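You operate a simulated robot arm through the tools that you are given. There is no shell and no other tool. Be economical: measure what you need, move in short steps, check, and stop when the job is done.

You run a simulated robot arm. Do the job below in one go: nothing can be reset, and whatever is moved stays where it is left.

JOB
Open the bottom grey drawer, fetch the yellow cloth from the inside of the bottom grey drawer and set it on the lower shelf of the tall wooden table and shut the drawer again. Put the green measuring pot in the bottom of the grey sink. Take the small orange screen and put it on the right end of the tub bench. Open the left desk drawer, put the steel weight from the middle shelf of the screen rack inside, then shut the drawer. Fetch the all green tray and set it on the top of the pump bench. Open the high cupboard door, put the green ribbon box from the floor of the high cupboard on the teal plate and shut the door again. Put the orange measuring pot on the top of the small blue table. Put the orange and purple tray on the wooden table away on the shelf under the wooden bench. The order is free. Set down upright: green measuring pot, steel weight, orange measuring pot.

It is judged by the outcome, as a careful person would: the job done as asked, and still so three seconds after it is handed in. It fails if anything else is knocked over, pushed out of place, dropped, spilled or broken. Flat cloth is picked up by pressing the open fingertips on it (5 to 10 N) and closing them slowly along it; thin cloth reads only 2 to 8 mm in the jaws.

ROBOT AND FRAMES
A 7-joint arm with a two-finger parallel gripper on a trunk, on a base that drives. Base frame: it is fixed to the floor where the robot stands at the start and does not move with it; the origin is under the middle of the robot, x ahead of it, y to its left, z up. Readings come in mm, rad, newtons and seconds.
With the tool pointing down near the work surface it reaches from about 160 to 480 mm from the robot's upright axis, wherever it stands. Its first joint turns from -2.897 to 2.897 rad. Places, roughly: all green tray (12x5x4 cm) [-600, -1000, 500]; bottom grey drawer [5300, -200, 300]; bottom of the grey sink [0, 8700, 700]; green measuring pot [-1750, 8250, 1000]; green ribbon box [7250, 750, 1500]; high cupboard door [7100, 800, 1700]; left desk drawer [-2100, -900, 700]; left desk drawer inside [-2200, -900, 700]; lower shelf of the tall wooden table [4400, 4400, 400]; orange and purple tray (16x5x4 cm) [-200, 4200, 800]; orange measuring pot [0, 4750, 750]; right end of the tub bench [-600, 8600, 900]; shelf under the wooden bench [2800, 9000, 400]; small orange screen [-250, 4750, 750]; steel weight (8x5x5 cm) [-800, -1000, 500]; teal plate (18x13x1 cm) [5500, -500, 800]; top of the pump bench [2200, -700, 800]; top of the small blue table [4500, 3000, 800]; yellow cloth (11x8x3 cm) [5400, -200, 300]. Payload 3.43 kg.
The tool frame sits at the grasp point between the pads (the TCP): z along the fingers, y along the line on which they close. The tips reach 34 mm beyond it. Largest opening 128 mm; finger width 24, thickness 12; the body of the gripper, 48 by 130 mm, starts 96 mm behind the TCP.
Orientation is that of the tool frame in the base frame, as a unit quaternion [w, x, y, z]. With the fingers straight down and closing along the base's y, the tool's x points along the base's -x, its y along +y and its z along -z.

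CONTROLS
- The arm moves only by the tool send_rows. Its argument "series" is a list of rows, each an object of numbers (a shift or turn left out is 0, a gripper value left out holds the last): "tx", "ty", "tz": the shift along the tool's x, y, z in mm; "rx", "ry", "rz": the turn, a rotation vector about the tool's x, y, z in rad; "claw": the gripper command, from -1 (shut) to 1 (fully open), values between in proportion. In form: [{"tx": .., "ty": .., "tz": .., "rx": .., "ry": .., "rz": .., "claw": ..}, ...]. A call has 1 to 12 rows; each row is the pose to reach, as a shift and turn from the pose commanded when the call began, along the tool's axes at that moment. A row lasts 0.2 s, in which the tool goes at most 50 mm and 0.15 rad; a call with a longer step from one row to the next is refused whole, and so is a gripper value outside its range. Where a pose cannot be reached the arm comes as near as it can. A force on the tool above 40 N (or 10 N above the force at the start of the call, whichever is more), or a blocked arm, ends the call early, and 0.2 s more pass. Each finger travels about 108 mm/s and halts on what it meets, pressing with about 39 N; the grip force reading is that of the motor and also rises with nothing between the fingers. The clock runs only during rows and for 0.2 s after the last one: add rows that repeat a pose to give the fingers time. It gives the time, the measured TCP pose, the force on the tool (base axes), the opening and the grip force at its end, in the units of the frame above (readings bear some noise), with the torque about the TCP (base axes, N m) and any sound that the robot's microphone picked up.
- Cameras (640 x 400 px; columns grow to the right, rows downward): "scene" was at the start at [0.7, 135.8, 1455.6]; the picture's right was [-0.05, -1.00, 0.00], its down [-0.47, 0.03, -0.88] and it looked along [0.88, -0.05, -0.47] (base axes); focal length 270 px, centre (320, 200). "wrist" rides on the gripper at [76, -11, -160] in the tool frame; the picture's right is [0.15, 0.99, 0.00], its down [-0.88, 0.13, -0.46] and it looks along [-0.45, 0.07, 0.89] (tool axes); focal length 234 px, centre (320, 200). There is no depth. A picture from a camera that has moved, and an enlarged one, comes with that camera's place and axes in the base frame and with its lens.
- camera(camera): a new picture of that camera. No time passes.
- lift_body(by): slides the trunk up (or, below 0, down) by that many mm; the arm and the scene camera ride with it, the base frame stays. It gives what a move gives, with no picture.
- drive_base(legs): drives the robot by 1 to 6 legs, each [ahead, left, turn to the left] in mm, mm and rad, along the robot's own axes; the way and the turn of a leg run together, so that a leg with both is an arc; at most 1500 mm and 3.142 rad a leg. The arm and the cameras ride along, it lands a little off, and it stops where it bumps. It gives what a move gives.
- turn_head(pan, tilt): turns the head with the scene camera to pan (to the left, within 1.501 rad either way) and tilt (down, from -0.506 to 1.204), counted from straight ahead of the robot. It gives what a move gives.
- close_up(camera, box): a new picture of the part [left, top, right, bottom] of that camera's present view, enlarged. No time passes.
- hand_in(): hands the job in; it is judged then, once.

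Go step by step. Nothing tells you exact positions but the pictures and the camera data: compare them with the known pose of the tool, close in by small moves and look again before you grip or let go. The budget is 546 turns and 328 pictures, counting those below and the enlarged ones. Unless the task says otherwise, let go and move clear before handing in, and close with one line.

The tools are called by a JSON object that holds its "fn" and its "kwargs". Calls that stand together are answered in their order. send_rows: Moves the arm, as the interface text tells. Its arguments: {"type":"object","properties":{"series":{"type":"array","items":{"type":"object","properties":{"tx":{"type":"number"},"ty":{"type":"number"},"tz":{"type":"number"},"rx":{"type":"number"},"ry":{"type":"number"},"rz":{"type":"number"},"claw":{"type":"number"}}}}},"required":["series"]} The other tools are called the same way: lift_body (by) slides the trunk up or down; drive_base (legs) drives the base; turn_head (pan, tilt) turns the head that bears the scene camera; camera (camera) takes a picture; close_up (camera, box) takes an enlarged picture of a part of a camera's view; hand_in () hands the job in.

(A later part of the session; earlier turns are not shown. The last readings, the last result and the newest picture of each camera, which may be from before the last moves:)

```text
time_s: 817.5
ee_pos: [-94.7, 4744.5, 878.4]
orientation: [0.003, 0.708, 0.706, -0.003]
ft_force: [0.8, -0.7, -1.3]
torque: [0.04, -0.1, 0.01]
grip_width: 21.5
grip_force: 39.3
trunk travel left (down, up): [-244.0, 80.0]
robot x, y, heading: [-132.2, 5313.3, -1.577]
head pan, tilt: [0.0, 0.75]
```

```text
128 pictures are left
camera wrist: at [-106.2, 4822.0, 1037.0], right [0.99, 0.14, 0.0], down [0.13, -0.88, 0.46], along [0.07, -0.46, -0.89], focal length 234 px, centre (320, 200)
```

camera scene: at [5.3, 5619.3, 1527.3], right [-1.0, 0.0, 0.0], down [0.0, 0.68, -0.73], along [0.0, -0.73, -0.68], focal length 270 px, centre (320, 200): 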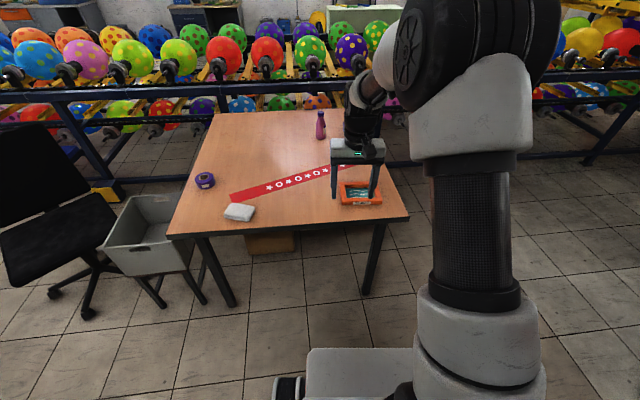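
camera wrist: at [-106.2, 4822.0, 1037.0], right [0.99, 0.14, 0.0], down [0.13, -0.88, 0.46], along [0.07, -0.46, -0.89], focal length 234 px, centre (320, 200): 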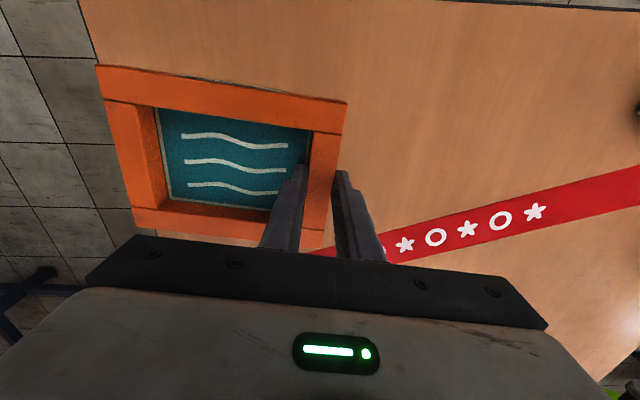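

Screen is held level. Now north to the tub bench: back off, turn around and look.

{"fn": "lift_body", "kwargs": {"by": 78}}

{"fn": "drive_base", "kwargs": {"legs": [[-330, 0, 0], [0, 0, 3.1]]}}

{"fn": "turn_head", "kwargs": {"pan": 0, "tilt": 0.45}}

{"fn": "camera", "kwargs": {"camera": "scene"}}

```text
time_s: 818.7
ee_pos: [-93.7, 4744.9, 956.9]
orientation: [0.003, 0.708, 0.706, -0.002]
ft_force: [0.1, 0.2, -1.9]
torque: [0.02, -0.1, 0.01]
grip_width: 21.2
grip_force: 39.0
trunk travel left (down, up): [-322.0, 2.0]
robot x, y, heading: [-131.7, 5307.0, -1.575]
head pan, tilt: [0.0, 0.75]
```

```text
time_s: 828.3
ee_pos: [-153.8, 6205.3, 954.5]
orientation: [0.002, -0.691, 0.722, 0.003]
ft_force: [-0.5, 0.3, -1.3]
torque: [0.01, 0.08, 0.02]
grip_width: 21.4
grip_force: 38.7
trunk travel left (down, up): [-322.0, 2.0]
robot x, y, heading: [-134.0, 5642.6, 1.525]
head pan, tilt: [0.0, 0.75]
```

```text
time_s: 829.1
ee_pos: [-153.3, 6204.8, 957.8]
orientation: [0.003, -0.691, 0.723, 0.003]
ft_force: [-0.3, -0.6, -1.2]
torque: [0.0, 0.1, -0.01]
grip_width: 21.5
grip_force: 38.4
trunk travel left (down, up): [-322.0, 2.0]
robot x, y, heading: [-134.2, 5639.7, 1.524]
head pan, tilt: [0.0, 0.45]
```

```text
127 pictures are left
camera scene: at [-275.2, 5647.0, 1631.7], right [1.0, -0.05, 0.0], down [-0.02, -0.44, -0.9], along [0.04, 0.9, -0.44], focal length 270 px, centre (320, 200)
```

scene: 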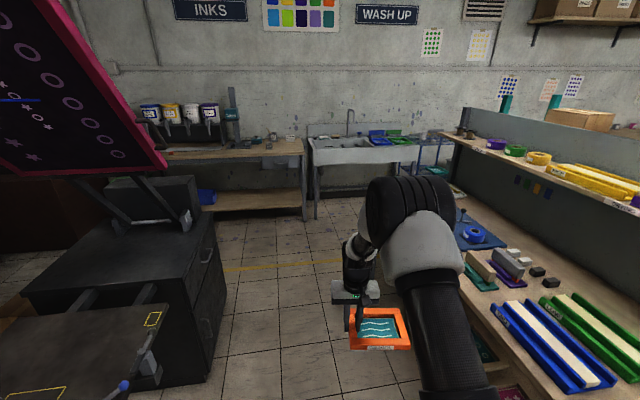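

The tub bench is on the left at the far wall, with the sink to its right. Drive up the aisle.

{"fn": "drive_base", "kwargs": {"legs": [[0, 0, 0.045], [1350, 60, 0]]}}

{"fn": "turn_head", "kwargs": {"pan": 0.2, "tilt": 0.6}}

{"fn": "camera", "kwargs": {"camera": "scene"}}

```text
time_s: 836.2
ee_pos: [-233.9, 7548.9, 955.9]
orientation: [0.003, -0.705, 0.709, 0.004]
ft_force: [0.5, 0.1, -0.8]
torque: [-0.02, 0.08, 0.0]
grip_width: 21.1
grip_force: 39.0
trunk travel left (down, up): [-322.0, 2.0]
robot x, y, heading: [-191.3, 6986.4, 1.573]
head pan, tilt: [0.0, 0.45]
```

```text
time_s: 837.0
ee_pos: [-234.1, 7549.1, 956.3]
orientation: [0.002, -0.706, 0.708, 0.004]
ft_force: [0.2, 0.1, -2.2]
torque: [0.02, 0.11, -0.02]
grip_width: 21.4
grip_force: 38.7
trunk travel left (down, up): [-322.0, 2.0]
robot x, y, heading: [-192.7, 6985.1, 1.567]
head pan, tilt: [0.201, 0.6]
```

```text
126 pictures are left
camera scene: at [-350.2, 6981.3, 1618.2], right [0.98, 0.19, 0.0], down [0.11, -0.55, -0.83], along [-0.16, 0.81, -0.56], focal length 270 px, centre (320, 200)
```

scene: 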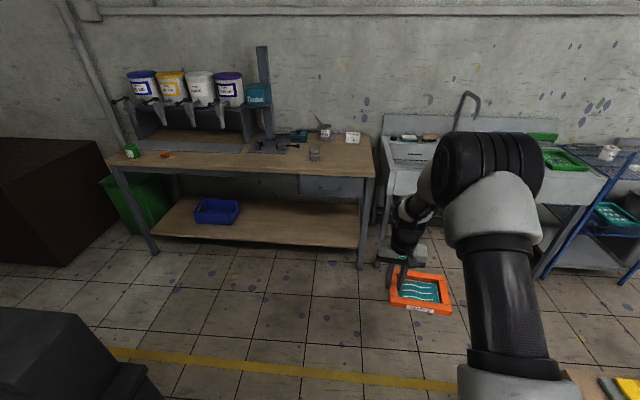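

Bench top z≈900, spanning x -1900..-310, y 8280–8890. The free right-end area is around (-450, 8500). Raise and drive in.

{"fn": "send_rows", "kwargs": {"series": [{"tz": -30}, {"tz": -60}, {"tz": -90}, {"tz": -100}]}}

{"fn": "drive_base", "kwargs": {"legs": [[600, 289, 0], [330, 0, 0]]}}

{"fn": "camera", "kwargs": {"camera": "scene"}}

{"fn": "camera", "kwargs": {"camera": "wrist"}}

```text
time_s: 838.0
ee_pos: [-234.5, 7548.5, 1056.8]
orientation: [0.002, -0.706, 0.708, 0.004]
ft_force: [-0.3, 0.1, -0.6]
torque: [0.0, 0.14, 0.0]
grip_width: 21.4
grip_force: 39.6
trunk travel left (down, up): [-322.0, 2.0]
robot x, y, heading: [-190.5, 6981.8, 1.571]
head pan, tilt: [0.201, 0.6]
```

```text
time_s: 843.4
ee_pos: [-527.4, 8476.3, 1056.2]
orientation: [-0.002, 0.708, -0.706, -0.004]
ft_force: [0.3, 0.4, -0.7]
torque: [0.04, 0.17, 0.0]
grip_width: 21.5
grip_force: 39.4
trunk travel left (down, up): [-322.0, 2.0]
robot x, y, heading: [-482.4, 7914.3, 1.573]
head pan, tilt: [0.201, 0.6]
```

```text
125 pictures are left
camera scene: at [-639.8, 7908.1, 1618.2], right [0.98, 0.2, 0.0], down [0.11, -0.55, -0.82], along [-0.17, 0.81, -0.57], focal length 270 px, centre (320, 200)
```

scene: 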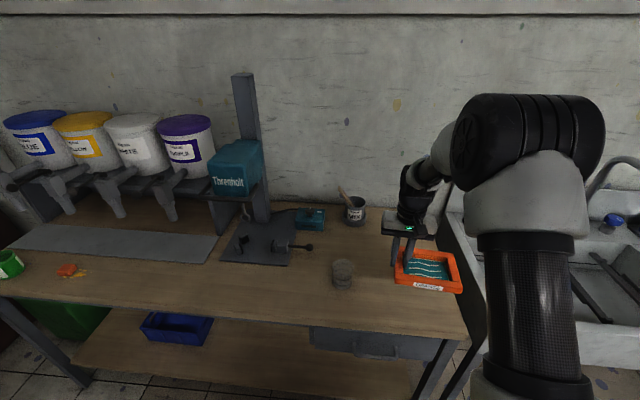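

```text
124 pictures are left
camera wrist: at [-517.4, 8398.3, 1214.5], right [-0.99, -0.15, 0.0], down [-0.13, 0.88, 0.46], along [-0.07, 0.46, -0.89], focal length 234 px, centre (320, 200)
```

wrist: 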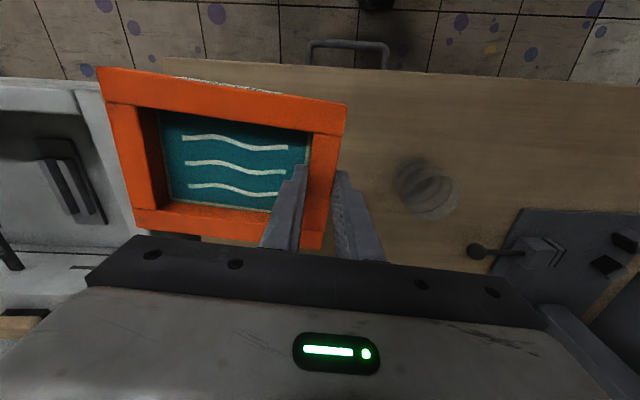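

Bench top is at z≈831 with its front edge at y≈8408. Move 60 mm forward and lower.

{"fn": "drive_base", "kwargs": {"legs": [[65, 0, 0]]}}

{"fn": "send_rows", "kwargs": {"series": [{"tz": 40}, {"tz": 80}, {"tz": 115}, {"tz": 140}, {"tz": 150}]}}

{"fn": "send_rows", "kwargs": {"series": [{"tz": 5}, {"tz": 10}, {"tz": 15}, {"tz": 19}, {"tz": 23}, {"tz": 27}, {"tz": 31}, {"tz": 35}, {"tz": 39}, {"tz": 43}, {"tz": 47}, {"tz": 51}]}}

{"fn": "camera", "kwargs": {"camera": "wrist"}}

```text
time_s: 844.4
ee_pos: [-527.4, 8541.1, 1056.1]
orientation: [-0.003, 0.708, -0.706, -0.004]
ft_force: [0.1, 0.0, -1.8]
torque: [0.01, 0.14, -0.03]
grip_width: 21.6
grip_force: 38.6
trunk travel left (down, up): [-322.0, 2.0]
robot x, y, heading: [-481.7, 7972.3, 1.573]
head pan, tilt: [0.201, 0.6]
```

```text
time_s: 845.6
ee_pos: [-527.5, 8542.3, 905.7]
orientation: [-0.003, 0.708, -0.706, -0.004]
ft_force: [0.5, 0.4, -1.7]
torque: [0.02, 0.11, 0.0]
grip_width: 21.3
grip_force: 38.9
trunk travel left (down, up): [-322.0, 2.0]
robot x, y, heading: [-482.7, 7978.7, 1.571]
head pan, tilt: [0.201, 0.6]
```

```text
time_s: 846.5
ee_pos: [-527.7, 8543.2, 897.6]
orientation: [-0.005, 0.708, -0.706, -0.006]
ft_force: [0.3, -2.9, 20.3]
torque: [-1.14, -0.22, -0.08]
grip_width: 21.6
grip_force: 38.4
trunk travel left (down, up): [-322.0, 2.0]
robot x, y, heading: [-483.2, 7976.2, 1.581]
head pan, tilt: [0.201, 0.6]
stopped in row 4: the force on the tool passed its limit at 45 N (the readings are from after the stop); the commanded pose is now the measured one
```

```text
123 pictures are left
camera wrist: at [-517.2, 8465.4, 1055.2], right [-0.99, -0.15, 0.0], down [-0.13, 0.87, 0.47], along [-0.07, 0.46, -0.88], focal length 234 px, centre (320, 200)
```

wrist: 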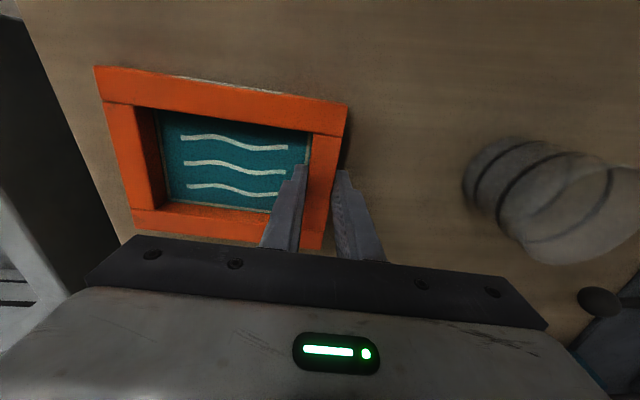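

Touching. Open slightly and lift straight up.

{"fn": "send_rows", "kwargs": {"series": [{"tz": -1, "claw": -0.55}, {"tz": -1, "claw": -0.4}, {"tz": -1, "claw": -0.35}, {"tz": -1, "claw": -0.35}]}}

{"fn": "send_rows", "kwargs": {"series": [{"tz": -10}, {"tz": -30}, {"tz": -70}, {"tz": -110}, {"tz": -140}]}}

{"fn": "camera", "kwargs": {"camera": "wrist"}}

```text
time_s: 847.5
ee_pos: [-528.3, 8544.5, 896.7]
orientation: [-0.005, 0.708, -0.706, -0.007]
ft_force: [-8.7, 4.1, 22.4]
torque: [-0.11, -0.22, 0.03]
grip_width: 36.3
grip_force: 0.0
trunk travel left (down, up): [-322.0, 2.0]
robot x, y, heading: [-481.2, 7974.2, 1.57]
head pan, tilt: [0.201, 0.6]
```

```text
time_s: 848.7
ee_pos: [-528.4, 8541.2, 1035.2]
orientation: [-0.004, 0.709, -0.706, -0.005]
ft_force: [0.6, 1.4, -0.2]
torque: [0.03, -0.03, -0.02]
grip_width: 41.6
grip_force: 0.0
trunk travel left (down, up): [-322.0, 2.0]
robot x, y, heading: [-478.9, 7978.6, 1.572]
head pan, tilt: [0.201, 0.6]
```

```text
122 pictures are left
camera wrist: at [-517.3, 8463.5, 1193.8], right [-0.99, -0.15, 0.0], down [-0.13, 0.87, 0.47], along [-0.07, 0.46, -0.88], focal length 234 px, centre (320, 200)
```

wrist: 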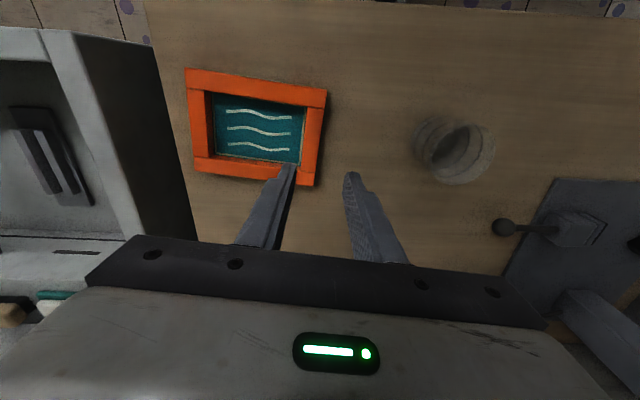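

The screen is on the right end of the tub bench. Next, the green measuring pot at the bench's left: back off and strafe.

{"fn": "drive_base", "kwargs": {"legs": [[-330, 0, 0], [0, 1250, 0]]}}

{"fn": "turn_head", "kwargs": {"pan": 0, "tilt": 0.6}}

{"fn": "camera", "kwargs": {"camera": "scene"}}

```text
time_s: 862.7
ee_pos: [-1786.1, 8196.0, 1035.0]
orientation: [-0.004, 0.715, -0.699, -0.005]
ft_force: [-0.3, -0.5, -0.2]
torque: [0.0, 0.01, 0.0]
grip_width: 41.5
grip_force: 0.0
trunk travel left (down, up): [-322.0, 2.0]
robot x, y, heading: [-1729.5, 7628.4, 1.586]
head pan, tilt: [0.201, 0.6]
```

```text
time_s: 863.4
ee_pos: [-1787.5, 8196.5, 1035.5]
orientation: [-0.004, 0.714, -0.7, -0.004]
ft_force: [-0.4, 0.5, -0.4]
torque: [-0.03, 0.02, 0.03]
grip_width: 41.5
grip_force: 0.0
trunk travel left (down, up): [-322.0, 2.0]
robot x, y, heading: [-1730.4, 7630.0, 1.59]
head pan, tilt: [0.0, 0.6]
```

```text
121 pictures are left
camera scene: at [-1871.1, 7626.8, 1618.2], right [1.0, 0.02, 0.0], down [0.01, -0.56, -0.83], along [-0.02, 0.82, -0.56], focal length 270 px, centre (320, 200)
```

scene: 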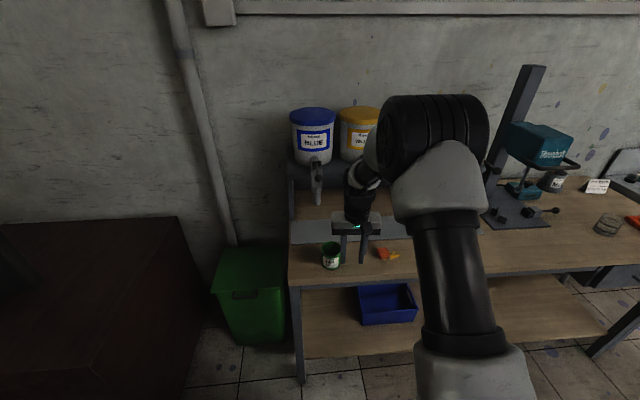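

Pot at about (-1848, 8312). Move above it and look with the wrist camera.

{"fn": "drive_base", "kwargs": {"legs": [[112, 62, -0.015]]}}

{"fn": "send_rows", "kwargs": {"series": [{"claw": 0.3}, {"claw": 0.6}, {"claw": 0.6}]}}

{"fn": "camera", "kwargs": {"camera": "wrist"}}

```text
time_s: 864.7
ee_pos: [-1840.8, 8306.2, 1034.5]
orientation: [-0.004, 0.709, -0.705, -0.006]
ft_force: [0.3, 0.1, -0.6]
torque: [0.01, 0.01, 0.0]
grip_width: 41.5
grip_force: 0.1
trunk travel left (down, up): [-322.0, 2.0]
robot x, y, heading: [-1795.4, 7742.0, 1.571]
head pan, tilt: [0.0, 0.6]
```

```text
time_s: 865.5
ee_pos: [-1840.7, 8306.9, 1035.1]
orientation: [-0.004, 0.709, -0.705, -0.005]
ft_force: [-0.4, -0.7, -0.9]
torque: [0.01, 0.0, -0.04]
grip_width: 102.4
grip_force: 0.0
trunk travel left (down, up): [-322.0, 2.0]
robot x, y, heading: [-1794.4, 7739.8, 1.571]
head pan, tilt: [0.0, 0.6]
```

```text
120 pictures are left
camera wrist: at [-1830.3, 8228.6, 1193.5], right [-0.99, -0.15, 0.0], down [-0.13, 0.87, 0.47], along [-0.07, 0.46, -0.88], focal length 234 px, centre (320, 200)
```

wrist: 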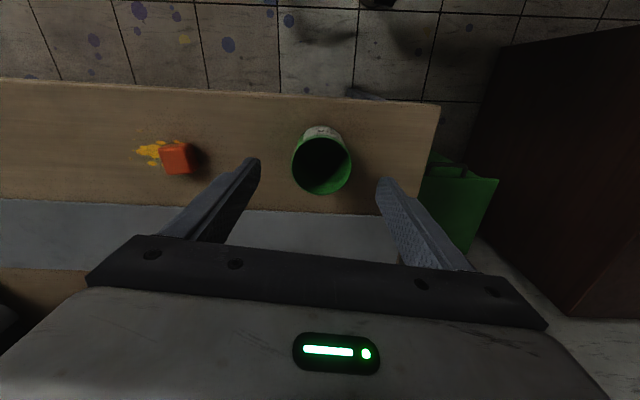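

{"fn": "send_rows", "kwargs": {"series": [{"ty": 5, "tx": -11}, {"ty": 5, "tx": -11, "tz": 35}, {"ty": 5, "tx": -11, "tz": 70}, {"ty": 5, "tx": -11, "tz": 95}, {"ty": 5, "tx": -11, "tz": 105}, {"ty": 5, "tx": -11, "tz": 105}]}}

{"fn": "camera", "kwargs": {"camera": "wrist"}}

```text
time_s: 866.9
ee_pos: [-1846.7, 8317.7, 931.4]
orientation: [-0.004, 0.709, -0.705, -0.005]
ft_force: [0.3, 0.3, 0.5]
torque: [0.0, 0.0, -0.02]
grip_width: 102.6
grip_force: 0.1
trunk travel left (down, up): [-322.0, 2.0]
robot x, y, heading: [-1796.5, 7737.2, 1.574]
head pan, tilt: [0.0, 0.6]
```

```text
119 pictures are left
camera wrist: at [-1836.3, 8240.8, 1088.8], right [-0.99, -0.15, 0.0], down [-0.13, 0.87, 0.47], along [-0.07, 0.46, -0.88], focal length 234 px, centre (320, 200)
```

wrist: 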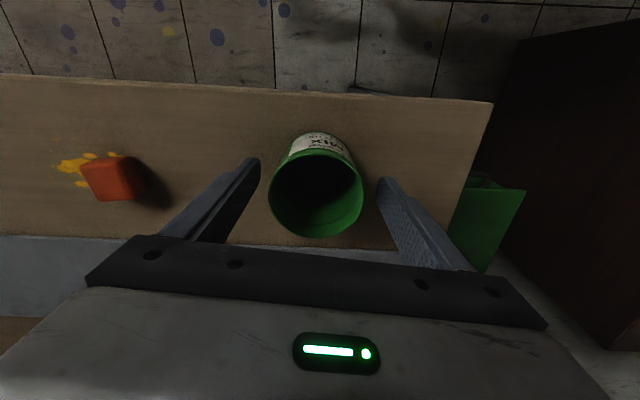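

{"fn": "send_rows", "kwargs": {"series": [{"tx": 3, "ty": -2, "tz": 8}, {"tx": 3, "ty": -2, "tz": 8, "claw": 0.3}, {"tx": 3, "ty": -2, "tz": 8, "claw": 0.1}, {"tx": 3, "ty": -2, "tz": 8, "claw": -0.2}, {"tx": 3, "ty": -2, "tz": 8, "claw": -1}, {"tx": 3, "ty": -2, "tz": 8, "claw": -1}]}}

{"fn": "send_rows", "kwargs": {"series": [{"tz": -15}, {"tz": -50}, {"tz": -90}, {"tz": -130}]}}

{"fn": "camera", "kwargs": {"camera": "wrist"}}

```text
time_s: 868.3
ee_pos: [-1844.6, 8314.8, 921.8]
orientation: [-0.003, 0.709, -0.705, -0.006]
ft_force: [-0.5, 0.6, -0.7]
torque: [-0.01, 0.01, 0.0]
grip_width: 69.7
grip_force: 39.2
trunk travel left (down, up): [-322.0, 2.0]
robot x, y, heading: [-1794.7, 7738.2, 1.577]
head pan, tilt: [0.0, 0.6]
```

```text
time_s: 869.3
ee_pos: [-1845.8, 8314.3, 1051.6]
orientation: [-0.004, 0.709, -0.705, -0.005]
ft_force: [0.6, 0.4, -0.3]
torque: [0.03, 0.02, -0.04]
grip_width: 69.5
grip_force: 38.4
trunk travel left (down, up): [-322.0, 2.0]
robot x, y, heading: [-1790.5, 7742.6, 1.575]
head pan, tilt: [0.0, 0.6]
```

```text
118 pictures are left
camera wrist: at [-1834.3, 8236.1, 1210.9], right [-0.99, -0.15, 0.0], down [-0.13, 0.87, 0.47], along [-0.07, 0.46, -0.88], focal length 234 px, centre (320, 200)
```

wrist: 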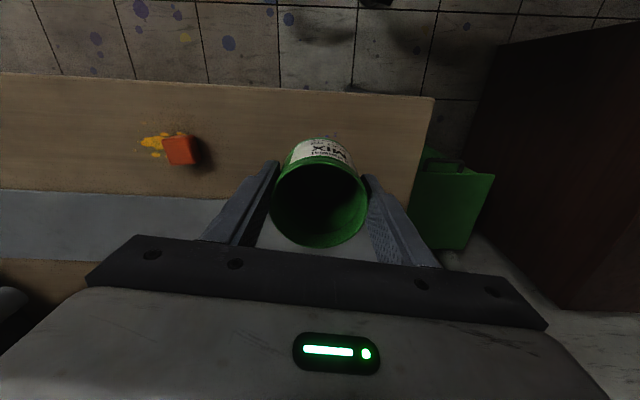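

Green pot held. Carry it to the sink on the right.

{"fn": "drive_base", "kwargs": {"legs": [[-220, 0, 0], [0, -1490, 0], [0, -360, 0]]}}

{"fn": "camera", "kwargs": {"camera": "scene"}}

```text
time_s: 878.4
ee_pos: [-1068.3, 8137.5, 1052.5]
orientation: [0.005, -0.706, 0.708, 0.005]
ft_force: [-0.2, -0.3, -0.1]
torque: [-0.02, -0.05, -0.01]
grip_width: 69.2
grip_force: 39.3
trunk travel left (down, up): [-322.0, 2.0]
robot x, y, heading: [-1023.5, 7563.0, 1.558]
head pan, tilt: [0.0, 0.6]
stopped in leg 2: the robot was blocked; the commanded pose is now the measured one
```

```text
117 pictures are left
camera scene: at [-1165.8, 7563.2, 1618.1], right [1.0, -0.01, 0.0], down [0.0, -0.56, -0.83], along [0.01, 0.83, -0.56], focal length 270 px, centre (320, 200)
```

scene: 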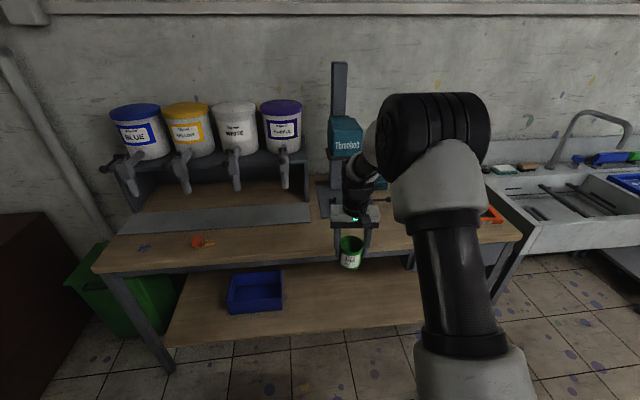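

A cabinet corner behind blocked me; go a bit forward and continue.

{"fn": "drive_base", "kwargs": {"legs": [[90, 0, 0.012], [0, -1050, 0]]}}

{"fn": "turn_head", "kwargs": {"pan": 0, "tilt": 0.7}}

{"fn": "camera", "kwargs": {"camera": "scene"}}

```text
time_s: 887.7
ee_pos: [-128.9, 8235.1, 1052.9]
orientation: [-0.004, 0.71, -0.704, -0.005]
ft_force: [0.2, 0.2, -0.7]
torque: [0.0, 0.01, 0.02]
grip_width: 69.5
grip_force: 38.9
trunk travel left (down, up): [-322.0, 2.0]
robot x, y, heading: [-77.2, 7664.2, 1.575]
head pan, tilt: [0.0, 0.6]
stopped in leg 2: the robot was blocked; the commanded pose is now the measured one
```

```text
time_s: 888.4
ee_pos: [-127.7, 8236.7, 1052.1]
orientation: [-0.004, 0.709, -0.705, -0.005]
ft_force: [0.3, 0.4, -0.9]
torque: [-0.01, -0.01, 0.0]
grip_width: 69.4
grip_force: 39.1
trunk travel left (down, up): [-322.0, 2.0]
robot x, y, heading: [-79.4, 7663.1, 1.577]
head pan, tilt: [0.0, 0.7]
```

```text
116 pictures are left
camera scene: at [-218.4, 7656.7, 1609.6], right [1.0, 0.01, 0.0], down [0.0, -0.64, -0.77], along [-0.01, 0.77, -0.64], focal length 270 px, centre (320, 200)
```

scene: 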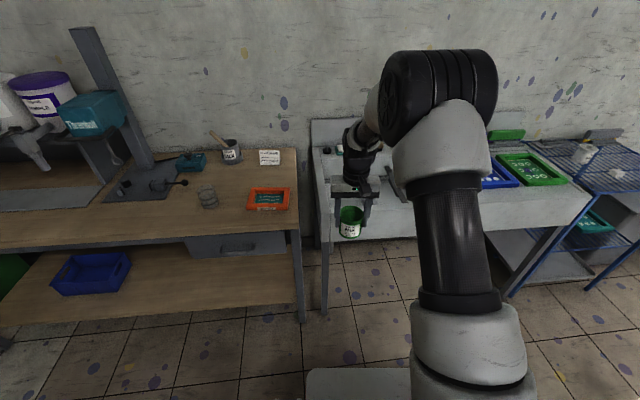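

I'm in front of the sink. Move the pot over the basin and look.

{"fn": "drive_base", "kwargs": {"legs": [[230, 0, 0]]}}

{"fn": "camera", "kwargs": {"camera": "wrist"}}

{"fn": "camera", "kwargs": {"camera": "scene"}}

```text
time_s: 890.1
ee_pos: [-131.1, 8465.5, 1052.1]
orientation: [-0.004, 0.71, -0.705, -0.004]
ft_force: [0.4, 0.4, 0.5]
torque: [-0.01, 0.03, 0.04]
grip_width: 69.5
grip_force: 39.2
trunk travel left (down, up): [-322.0, 2.0]
robot x, y, heading: [-80.0, 7891.3, 1.573]
head pan, tilt: [0.0, 0.7]
```

```text
115 pictures are left
camera wrist: at [-120.4, 8387.4, 1210.3], right [-0.99, -0.15, 0.0], down [-0.14, 0.87, 0.47], along [-0.07, 0.46, -0.88], focal length 234 px, centre (320, 200)
```

wrist: 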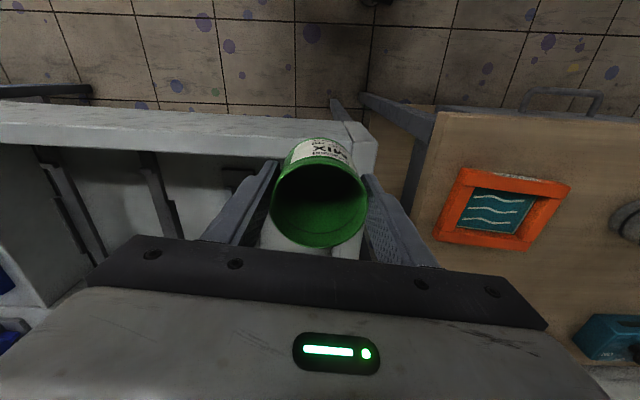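

```text
114 pictures are left
camera scene: at [-220.0, 7886.0, 1609.6], right [1.0, 0.01, 0.0], down [0.0, -0.64, -0.76], along [-0.01, 0.76, -0.64], focal length 270 px, centre (320, 200)
```

scene: 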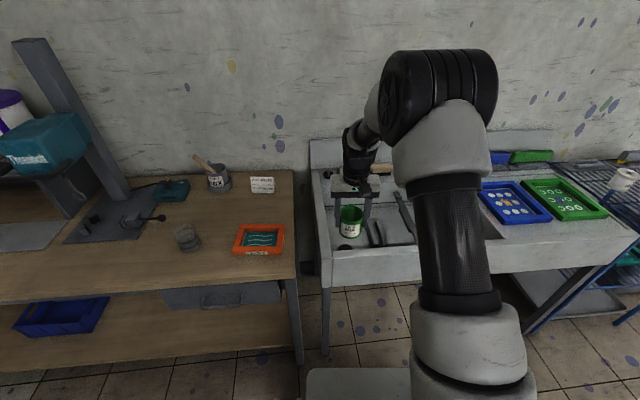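

The basin's free floor lies around x -170..150, y 8490+. I'll put the pot near (-65, 8645), left of the drain.

{"fn": "drive_base", "kwargs": {"legs": [[200, 0, 0]]}}

{"fn": "send_rows", "kwargs": {"series": [{"ty": -30, "tx": 8}, {"ty": -62, "tx": 15}, {"ty": -62, "tx": 15}]}}

{"fn": "camera", "kwargs": {"camera": "wrist"}}

{"fn": "camera", "kwargs": {"camera": "scene"}}

```text
time_s: 891.7
ee_pos: [-134.0, 8663.8, 1052.1]
orientation: [-0.005, 0.71, -0.705, -0.004]
ft_force: [-0.9, 0.5, -0.5]
torque: [-0.03, 0.0, -0.01]
grip_width: 69.3
grip_force: 38.7
trunk travel left (down, up): [-322.0, 2.0]
robot x, y, heading: [-85.8, 8090.1, 1.581]
head pan, tilt: [0.0, 0.7]
```

```text
time_s: 892.5
ee_pos: [-71.5, 8649.6, 1051.8]
orientation: [-0.005, 0.711, -0.704, -0.004]
ft_force: [0.1, 0.5, -0.3]
torque: [0.0, -0.02, -0.04]
grip_width: 69.3
grip_force: 38.9
trunk travel left (down, up): [-322.0, 2.0]
robot x, y, heading: [-79.8, 8090.3, 1.584]
head pan, tilt: [0.0, 0.7]
```

```text
113 pictures are left
camera wrist: at [-60.2, 8571.4, 1210.8], right [-0.99, -0.15, 0.0], down [-0.14, 0.87, 0.47], along [-0.07, 0.46, -0.88], focal length 234 px, centre (320, 200)
```

wrist: 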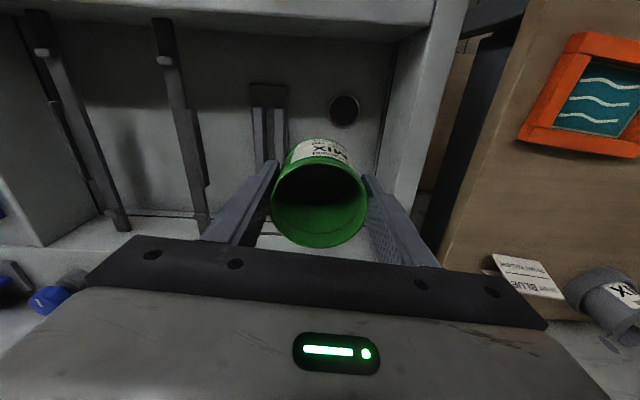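

```text
112 pictures are left
camera scene: at [-221.4, 8084.4, 1609.6], right [1.0, 0.01, 0.0], down [0.01, -0.64, -0.76], along [-0.01, 0.76, -0.64], focal length 270 px, centre (320, 200)
```

scene: 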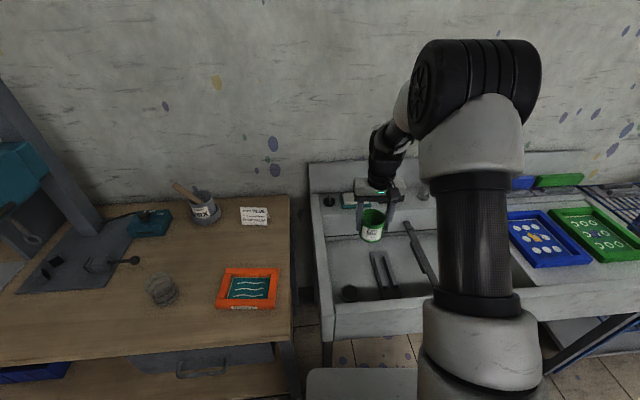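

Basin floor z≈712 with a drain at (-120, 8623) and a squeegee at x≈30. The clear spot is (-100, 8705). Move there, then lower by the trunk.

{"fn": "send_rows", "kwargs": {"series": [{"ty": 14, "tx": -28}, {"ty": 28, "tx": -55}, {"ty": 28, "tx": -55}]}}

{"fn": "lift_body", "kwargs": {"by": -190}}

{"fn": "camera", "kwargs": {"camera": "wrist"}}

{"fn": "camera", "kwargs": {"camera": "scene"}}

```text
time_s: 893.3
ee_pos: [-100.7, 8704.2, 1052.9]
orientation: [-0.005, 0.71, -0.704, -0.004]
ft_force: [-0.7, -0.5, 0.3]
torque: [-0.01, -0.02, -0.02]
grip_width: 69.5
grip_force: 39.0
trunk travel left (down, up): [-322.0, 2.0]
robot x, y, heading: [-80.4, 8092.0, 1.574]
head pan, tilt: [0.0, 0.7]
```

```text
time_s: 895.4
ee_pos: [-100.6, 8703.7, 863.3]
orientation: [-0.004, 0.71, -0.705, -0.004]
ft_force: [0.9, 0.4, 0.4]
torque: [-0.01, 0.02, -0.04]
grip_width: 69.3
grip_force: 39.2
trunk travel left (down, up): [-132.0, 192.0]
robot x, y, heading: [-82.0, 8092.6, 1.581]
head pan, tilt: [0.0, 0.7]
```

```text
111 pictures are left
camera wrist: at [-89.6, 8626.1, 1021.5], right [-0.99, -0.15, 0.0], down [-0.14, 0.87, 0.47], along [-0.07, 0.46, -0.88], focal length 234 px, centre (320, 200)
```

wrist: 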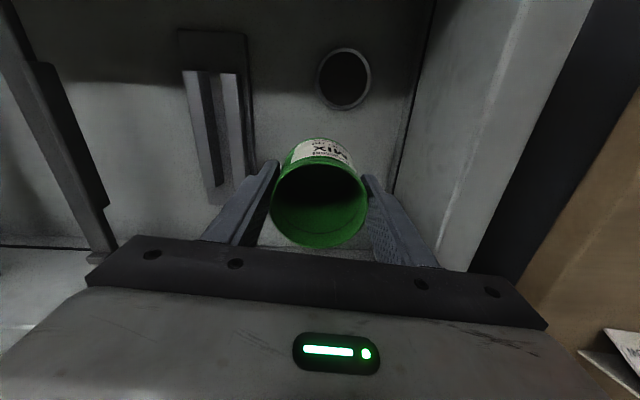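

```text
110 pictures are left
camera scene: at [-221.5, 8084.4, 1419.6], right [1.0, 0.01, 0.0], down [0.01, -0.64, -0.76], along [-0.01, 0.76, -0.64], focal length 270 px, centre (320, 200)
```

scene: 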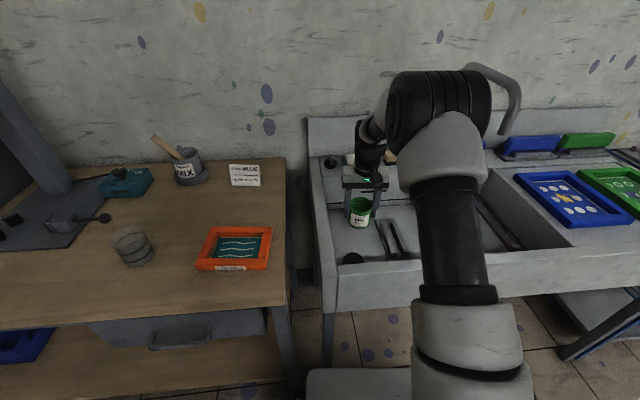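

{"fn": "lift_body", "kwargs": {"by": -60}}

{"fn": "send_rows", "kwargs": {"series": [{"tz": 4}, {"tz": 8}, {"tz": 12}, {"tz": 15}, {"tz": 18}, {"tz": 21}, {"tz": 24}, {"tz": 27}, {"tz": 30}, {"tz": 33}, {"tz": 36}, {"tz": 39}]}}

```text
time_s: 896.4
ee_pos: [-99.0, 8703.6, 803.0]
orientation: [-0.004, 0.71, -0.705, -0.005]
ft_force: [0.1, 0.2, 0.6]
torque: [-0.02, 0.01, -0.04]
grip_width: 69.3
grip_force: 39.0
trunk travel left (down, up): [-72.0, 252.0]
robot x, y, heading: [-83.3, 8091.5, 1.579]
head pan, tilt: [0.0, 0.7]
```

```text
time_s: 899.0
ee_pos: [-99.2, 8703.1, 765.2]
orientation: [-0.004, 0.71, -0.705, -0.004]
ft_force: [-0.5, -0.9, -0.2]
torque: [-0.04, 0.0, 0.01]
grip_width: 69.3
grip_force: 38.8
trunk travel left (down, up): [-72.0, 252.0]
robot x, y, heading: [-80.5, 8090.8, 1.576]
head pan, tilt: [0.0, 0.7]
```

{"fn": "send_rows", "kwargs": {"series": [{"tz": 3}, {"tz": 6}, {"tz": 9}, {"tz": 12}, {"tz": 15}, {"tz": 18}, {"tz": 21}, {"tz": 24}, {"tz": 27}, {"tz": 30}]}}

{"fn": "camera", "kwargs": {"camera": "wrist"}}

```text
time_s: 901.2
ee_pos: [-99.5, 8703.6, 737.0]
orientation: [-0.006, 0.71, -0.704, -0.005]
ft_force: [1.1, -2.8, 32.6]
torque: [0.12, 0.04, 0.06]
grip_width: 69.4
grip_force: 38.9
trunk travel left (down, up): [-72.0, 252.0]
robot x, y, heading: [-77.6, 8094.0, 1.573]
head pan, tilt: [0.0, 0.7]
```

```text
109 pictures are left
camera wrist: at [-89.7, 8626.0, 895.1], right [-0.99, -0.15, 0.0], down [-0.14, 0.87, 0.47], along [-0.07, 0.46, -0.88], focal length 234 px, centre (320, 200)
```

wrist: 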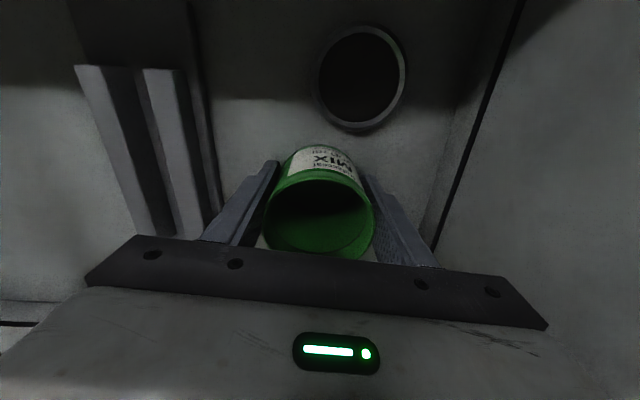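

Pot is on the basin floor. Release and rise.

{"fn": "send_rows", "kwargs": {"series": [{"tz": -2, "claw": 0.2}, {"tz": -2, "claw": 0.4}, {"tz": -2, "claw": 0.5}, {"tz": -2, "claw": 0.5}]}}

{"fn": "send_rows", "kwargs": {"series": [{"tz": -20}, {"tz": -60}, {"tz": -100}, {"tz": -110}]}}

{"fn": "lift_body", "kwargs": {"by": 220}}

{"fn": "camera", "kwargs": {"camera": "wrist"}}

```text
time_s: 902.2
ee_pos: [-99.8, 8704.1, 735.9]
orientation: [-0.003, 0.709, -0.705, -0.004]
ft_force: [-0.6, -0.1, -0.1]
torque: [-0.01, 0.0, -0.04]
grip_width: 96.0
grip_force: 0.0
trunk travel left (down, up): [-72.0, 252.0]
robot x, y, heading: [-82.1, 8092.8, 1.576]
head pan, tilt: [0.0, 0.7]
```

```text
time_s: 903.2
ee_pos: [-101.2, 8703.1, 846.7]
orientation: [-0.004, 0.71, -0.705, -0.005]
ft_force: [-0.3, -1.2, 0.4]
torque: [0.03, 0.02, 0.02]
grip_width: 96.0
grip_force: 0.0
trunk travel left (down, up): [-72.0, 252.0]
robot x, y, heading: [-81.1, 8088.0, 1.578]
head pan, tilt: [0.0, 0.7]
```

```text
time_s: 905.5
ee_pos: [-101.1, 8704.4, 1066.1]
orientation: [-0.005, 0.709, -0.705, -0.004]
ft_force: [-0.4, -0.1, 0.4]
torque: [0.02, -0.03, 0.01]
grip_width: 95.8
grip_force: 0.0
trunk travel left (down, up): [-292.0, 32.0]
robot x, y, heading: [-80.6, 8092.0, 1.581]
head pan, tilt: [0.0, 0.7]
```

```text
108 pictures are left
camera wrist: at [-90.2, 8626.1, 1224.7], right [-0.99, -0.15, 0.0], down [-0.14, 0.87, 0.47], along [-0.07, 0.46, -0.88], focal length 234 px, centre (320, 200)
```

wrist: 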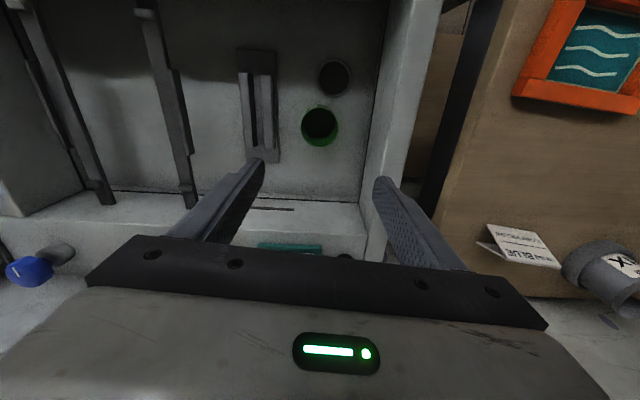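

The green pot stands upright in the sink. Last: the orange-and-purple tray. Drive back to the wooden table's west side.

{"fn": "drive_base", "kwargs": {"legs": [[-1450, 45, 0], [-1000, 0, 0], [0, 0, 1.56]]}}

{"fn": "turn_head", "kwargs": {"pan": 0.5, "tilt": 0.6}}

{"fn": "camera", "kwargs": {"camera": "scene"}}

```text
time_s: 921.3
ee_pos: [-702.2, 5642.3, 1067.0]
orientation: [-0.001, 1.0, -0.006, -0.006]
ft_force: [0.2, 0.8, -0.1]
torque: [0.0, 0.02, 0.0]
grip_width: 96.2
grip_force: 0.0
trunk travel left (down, up): [-292.0, 32.0]
robot x, y, heading: [-88.5, 5649.5, 3.138]
head pan, tilt: [0.0, 0.7]
```

```text
time_s: 922.2
ee_pos: [-699.7, 5642.0, 1066.1]
orientation: [0.0, 1.0, -0.005, -0.006]
ft_force: [-0.1, 0.5, -0.2]
torque: [-0.01, -0.03, -0.02]
grip_width: 96.1
grip_force: 0.0
trunk travel left (down, up): [-292.0, 32.0]
robot x, y, heading: [-86.0, 5652.8, 3.13]
head pan, tilt: [0.499, 0.6]
```

```text
107 pictures are left
camera scene: at [-76.6, 5469.4, 1588.2], right [-0.47, 0.88, 0.0], down [0.5, 0.27, -0.82], along [-0.73, -0.39, -0.57], focal length 270 px, centre (320, 200)
```

scene: 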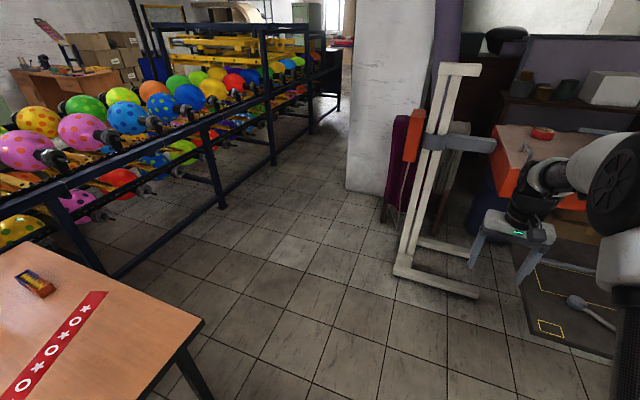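

Tray at about (-157, 4233), long axis along y. Go around to the table's west side, facing +x.

{"fn": "drive_base", "kwargs": {"legs": [[0, 300, 0], [680, 0, 0], [0, 0, 3.135], [0, -1000, 0]]}}

{"fn": "turn_head", "kwargs": {"pan": 0, "tilt": 0.8}}

{"fn": "camera", "kwargs": {"camera": "scene"}}

{"fn": "camera", "kwargs": {"camera": "wrist"}}

```text
time_s: 946.1
ee_pos: [-213.9, 4334.7, 1066.5]
orientation: [0.006, 0.029, 1.0, 0.0]
ft_force: [-0.3, 0.0, 0.6]
torque: [-0.03, 0.02, 0.02]
grip_width: 96.0
grip_force: 0.1
trunk travel left (down, up): [-292.0, 32.0]
robot x, y, heading: [-829.1, 4355.2, -0.056]
head pan, tilt: [0.499, 0.6]
```

```text
time_s: 947.0
ee_pos: [-214.1, 4335.3, 1066.6]
orientation: [0.006, 0.029, 1.0, -0.001]
ft_force: [-0.7, 0.4, 0.0]
torque: [0.04, 0.01, -0.01]
grip_width: 96.2
grip_force: 0.1
trunk travel left (down, up): [-292.0, 32.0]
robot x, y, heading: [-828.8, 4354.0, -0.06]
head pan, tilt: [0.0, 0.799]
```

```text
106 pictures are left
camera scene: at [-828.8, 4496.9, 1571.4], right [-0.06, -1.0, 0.0], down [-0.72, 0.04, -0.7], along [0.7, -0.04, -0.72], focal length 270 px, centre (320, 200)
```

scene: 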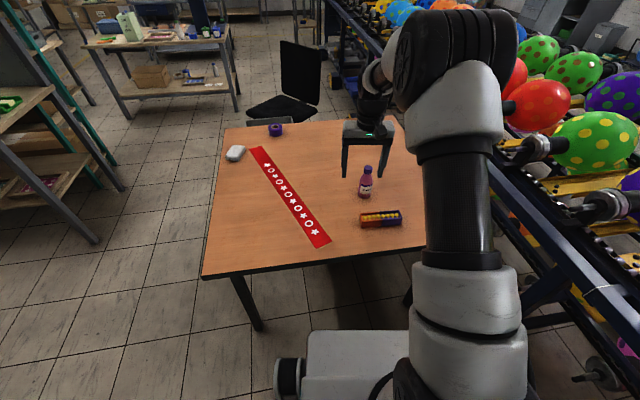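

```text
105 pictures are left
camera wrist: at [-293.0, 4328.0, 1224.8], right [-0.09, 1.0, 0.0], down [0.88, 0.08, 0.47], along [0.46, 0.04, -0.88], focal length 234 px, centre (320, 200)
```

wrist: 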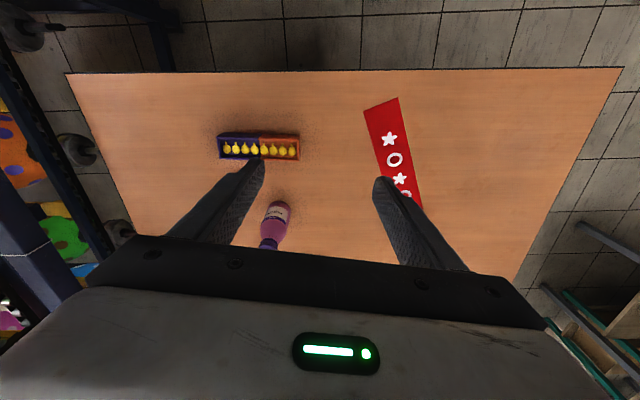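

Tray centre ≈ (-165, 4220); it holds loose bulbs, so it must stay level. I'll grip across its 5 cm width with the tool tilted sideways, so I can later slide it under the bench from the side. Retract, align, and orient.

{"fn": "send_rows", "kwargs": {"series": [{"tx": 40}, {"tx": 80}, {"tx": 120}, {"tx": 150}, {"tx": 150}]}}

{"fn": "drive_base", "kwargs": {"legs": [[140, 0, 0.058]]}}

{"fn": "send_rows", "kwargs": {"series": [{"rz": -0.15}, {"rz": -0.3}, {"rz": -0.45}, {"rz": -0.6}, {"rz": -0.75}, {"rz": -0.9}, {"rz": -1.05}, {"rz": -1.2}, {"rz": -1.35}, {"rz": -1.5}, {"rz": -1.571}, {"rz": -1.571}]}}

{"fn": "send_rows", "kwargs": {"series": [{"ry": 0.14}, {"ry": 0.28}, {"ry": 0.42}, {"ry": 0.56}, {"ry": 0.7}, {"ry": 0.82}, {"ry": 0.82}]}}

{"fn": "camera", "kwargs": {"camera": "wrist"}}

```text
time_s: 948.2
ee_pos: [-363.0, 4343.6, 1065.6]
orientation: [0.006, 0.029, 1.0, 0.001]
ft_force: [0.2, -1.3, 0.5]
torque: [0.02, -0.02, 0.0]
grip_width: 95.9
grip_force: 0.1
trunk travel left (down, up): [-292.0, 32.0]
robot x, y, heading: [-826.4, 4360.0, -0.052]
head pan, tilt: [0.0, 0.799]
```

```text
time_s: 949.6
ee_pos: [-223.4, 4366.7, 1064.1]
orientation: [0.006, 0.001, 1.0, 0.0]
ft_force: [0.4, 0.1, -0.3]
torque: [-0.01, -0.03, -0.03]
grip_width: 96.1
grip_force: 0.1
trunk travel left (down, up): [-292.0, 32.0]
robot x, y, heading: [-689.5, 4352.3, -0.001]
head pan, tilt: [0.0, 0.799]
```

```text
time_s: 952.2
ee_pos: [-224.8, 4367.3, 1064.4]
orientation: [-0.005, 0.708, -0.706, 0.005]
ft_force: [-0.8, 0.3, -0.8]
torque: [-0.04, 0.01, -0.03]
grip_width: 95.9
grip_force: 0.0
trunk travel left (down, up): [-292.0, 32.0]
robot x, y, heading: [-684.9, 4348.8, -0.003]
head pan, tilt: [0.0, 0.799]
```

```text
time_s: 953.8
ee_pos: [-223.9, 4367.0, 1063.7]
orientation: [-0.278, -0.646, 0.65, -0.288]
ft_force: [0.4, 0.2, 0.1]
torque: [-0.01, 0.03, 0.01]
grip_width: 96.0
grip_force: 0.1
trunk travel left (down, up): [-292.0, 32.0]
robot x, y, heading: [-686.4, 4349.4, 0.002]
head pan, tilt: [0.0, 0.799]
```

```text
104 pictures are left
camera wrist: at [-215.5, 4432.1, 1228.5], right [-0.99, -0.1, 0.09], down [-0.13, 0.93, -0.34], along [-0.05, -0.34, -0.94], focal length 234 px, centre (320, 200)
```

wrist: 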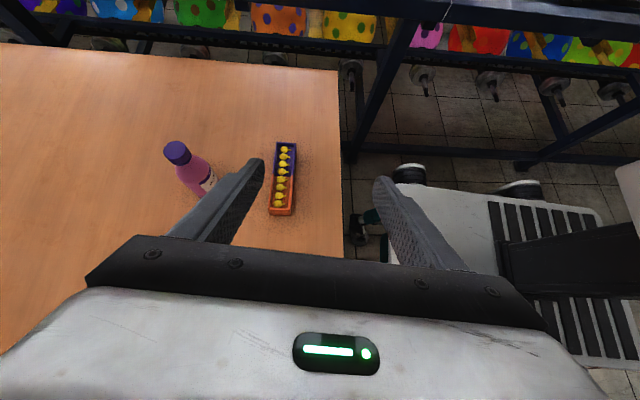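

{"fn": "lift_body", "kwargs": {"by": -190}}

{"fn": "send_rows", "kwargs": {"series": [{"tx": 8, "ty": -22, "tz": 30, "rx": 0.03, "rz": -0.03}, {"tx": 16, "ty": -44, "tz": 60, "rx": 0.071, "rz": -0.066}, {"tx": 18, "ty": -66, "tz": 84, "rx": 0.071, "rz": -0.066}, {"tx": 18, "ty": -66, "tz": 84, "rx": 0.071, "rz": -0.066}]}}

{"fn": "camera", "kwargs": {"camera": "wrist"}}

```text
time_s: 955.9
ee_pos: [-223.4, 4366.4, 873.7]
orientation: [-0.278, -0.647, 0.65, -0.286]
ft_force: [0.0, -1.4, 0.5]
torque: [0.0, -0.04, -0.01]
grip_width: 96.0
grip_force: 0.0
trunk travel left (down, up): [-102.0, 222.0]
robot x, y, heading: [-689.7, 4352.1, -0.003]
head pan, tilt: [0.0, 0.799]
```

```text
time_s: 956.9
ee_pos: [-157.2, 4292.0, 830.7]
orientation: [0.264, 0.678, -0.618, 0.299]
ft_force: [0.2, -0.3, 0.2]
torque: [-0.01, 0.0, -0.01]
grip_width: 96.0
grip_force: 0.1
trunk travel left (down, up): [-102.0, 222.0]
robot x, y, heading: [-689.7, 4351.0, 0.001]
head pan, tilt: [0.0, 0.799]
```

```text
103 pictures are left
camera wrist: at [-155.1, 4358.0, 995.0], right [-0.98, -0.2, 0.1], down [-0.22, 0.92, -0.34], along [-0.02, -0.35, -0.94], focal length 234 px, centre (320, 200)
```

wrist: 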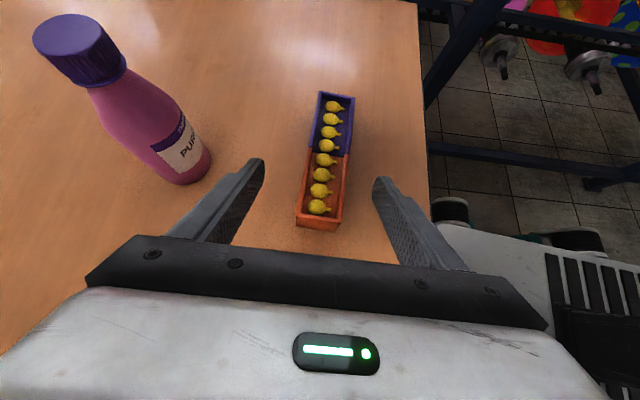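

{"fn": "send_rows", "kwargs": {"series": [{"tz": 20, "ty": 3, "rx": -0.032, "rz": 0.03}, {"tz": 40, "ty": 5, "rx": -0.032, "rz": 0.03}, {"tz": 50, "ty": 6, "rx": -0.032, "rz": 0.03}, {"tz": 50, "ty": 6, "rx": -0.032, "rz": 0.03}]}}

{"fn": "camera", "kwargs": {"camera": "wrist"}}

```text
time_s: 957.9
ee_pos: [-158.9, 4255.0, 795.5]
orientation: [0.27, 0.664, -0.633, 0.293]
ft_force: [0.0, 0.4, 0.3]
torque: [-0.01, 0.0, 0.02]
grip_width: 95.8
grip_force: 0.0
trunk travel left (down, up): [-102.0, 222.0]
robot x, y, heading: [-686.3, 4353.8, 0.006]
head pan, tilt: [0.0, 0.799]
```

```text
102 pictures are left
camera wrist: at [-154.4, 4321.1, 960.7], right [-0.98, -0.15, 0.09], down [-0.18, 0.93, -0.34], along [-0.04, -0.35, -0.94], focal length 234 px, centre (320, 200)
```

wrist: 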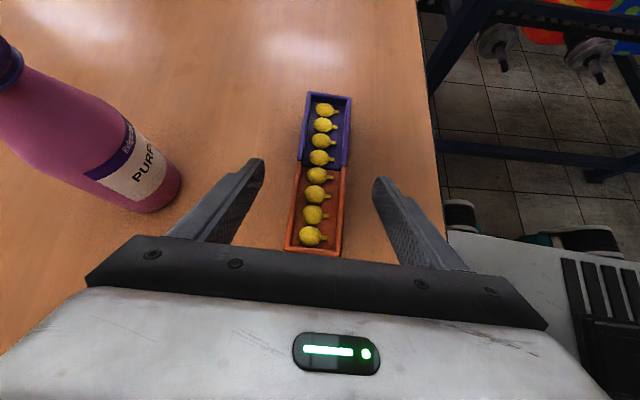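

Aligned. Final advance and close.

{"fn": "send_rows", "kwargs": {"series": [{"tz": 10}, {"tz": 20}, {"tz": 28}, {"tz": 28}]}}

{"fn": "send_rows", "kwargs": {"series": [{"claw": 0.3}, {"claw": 0.15}, {"claw": 0}, {"claw": -0.2}, {"claw": -0.5}, {"claw": -1}, {"claw": -1}]}}

{"fn": "camera", "kwargs": {"camera": "wrist"}}

```text
time_s: 958.9
ee_pos: [-157.4, 4235.4, 777.0]
orientation: [0.27, 0.664, -0.632, 0.294]
ft_force: [-0.4, -0.7, 0.7]
torque: [0.03, -0.01, 0.0]
grip_width: 95.7
grip_force: 0.2
trunk travel left (down, up): [-102.0, 222.0]
robot x, y, heading: [-687.9, 4351.5, 0.003]
head pan, tilt: [0.0, 0.799]
```

```text
time_s: 960.5
ee_pos: [-157.8, 4236.0, 777.8]
orientation: [0.271, 0.664, -0.633, 0.293]
ft_force: [-0.1, 0.1, 0.7]
torque: [-0.02, 0.06, -0.03]
grip_width: 44.8
grip_force: 38.3
trunk travel left (down, up): [-102.0, 222.0]
robot x, y, heading: [-686.6, 4350.7, 0.004]
head pan, tilt: [0.0, 0.799]
```

```text
101 pictures are left
camera wrist: at [-153.4, 4301.1, 941.7], right [-0.98, -0.15, 0.09], down [-0.18, 0.93, -0.34], along [-0.04, -0.35, -0.94], focal length 234 px, centre (320, 200)
```

wrist: 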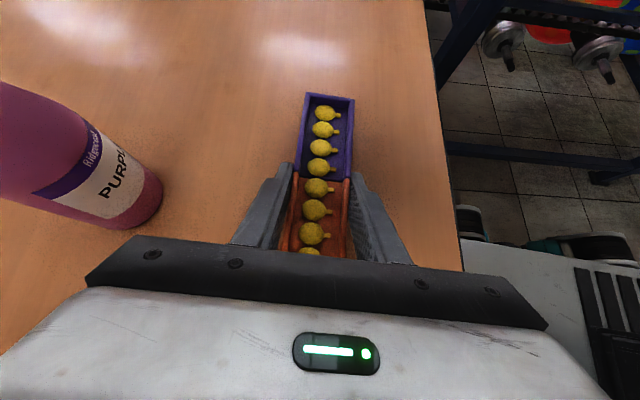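

Gripped at 44.8 mm. Lift with the trunk.

{"fn": "lift_body", "kwargs": {"by": 30}}

{"fn": "camera", "kwargs": {"camera": "wrist"}}

```text
time_s: 961.2
ee_pos: [-158.7, 4234.9, 807.8]
orientation: [0.271, 0.664, -0.633, 0.293]
ft_force: [-1.2, 0.1, -1.3]
torque: [0.02, 0.05, 0.0]
grip_width: 44.8
grip_force: 39.1
trunk travel left (down, up): [-132.0, 192.0]
robot x, y, heading: [-688.9, 4354.0, -0.001]
head pan, tilt: [0.0, 0.799]
```

```text
100 pictures are left
camera wrist: at [-153.3, 4301.2, 971.5], right [-0.98, -0.15, 0.1], down [-0.18, 0.93, -0.33], along [-0.04, -0.35, -0.94], focal length 234 px, centre (320, 200)
```

wrist: 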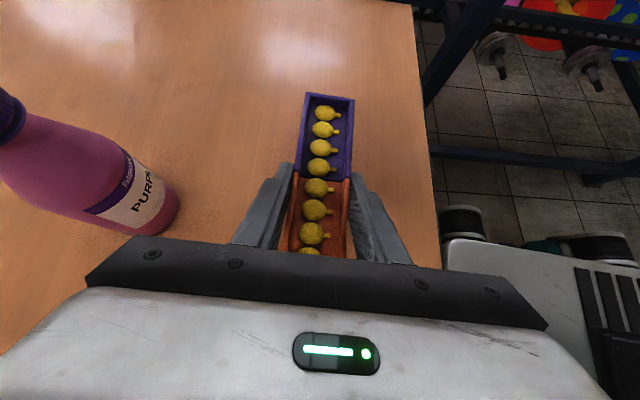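

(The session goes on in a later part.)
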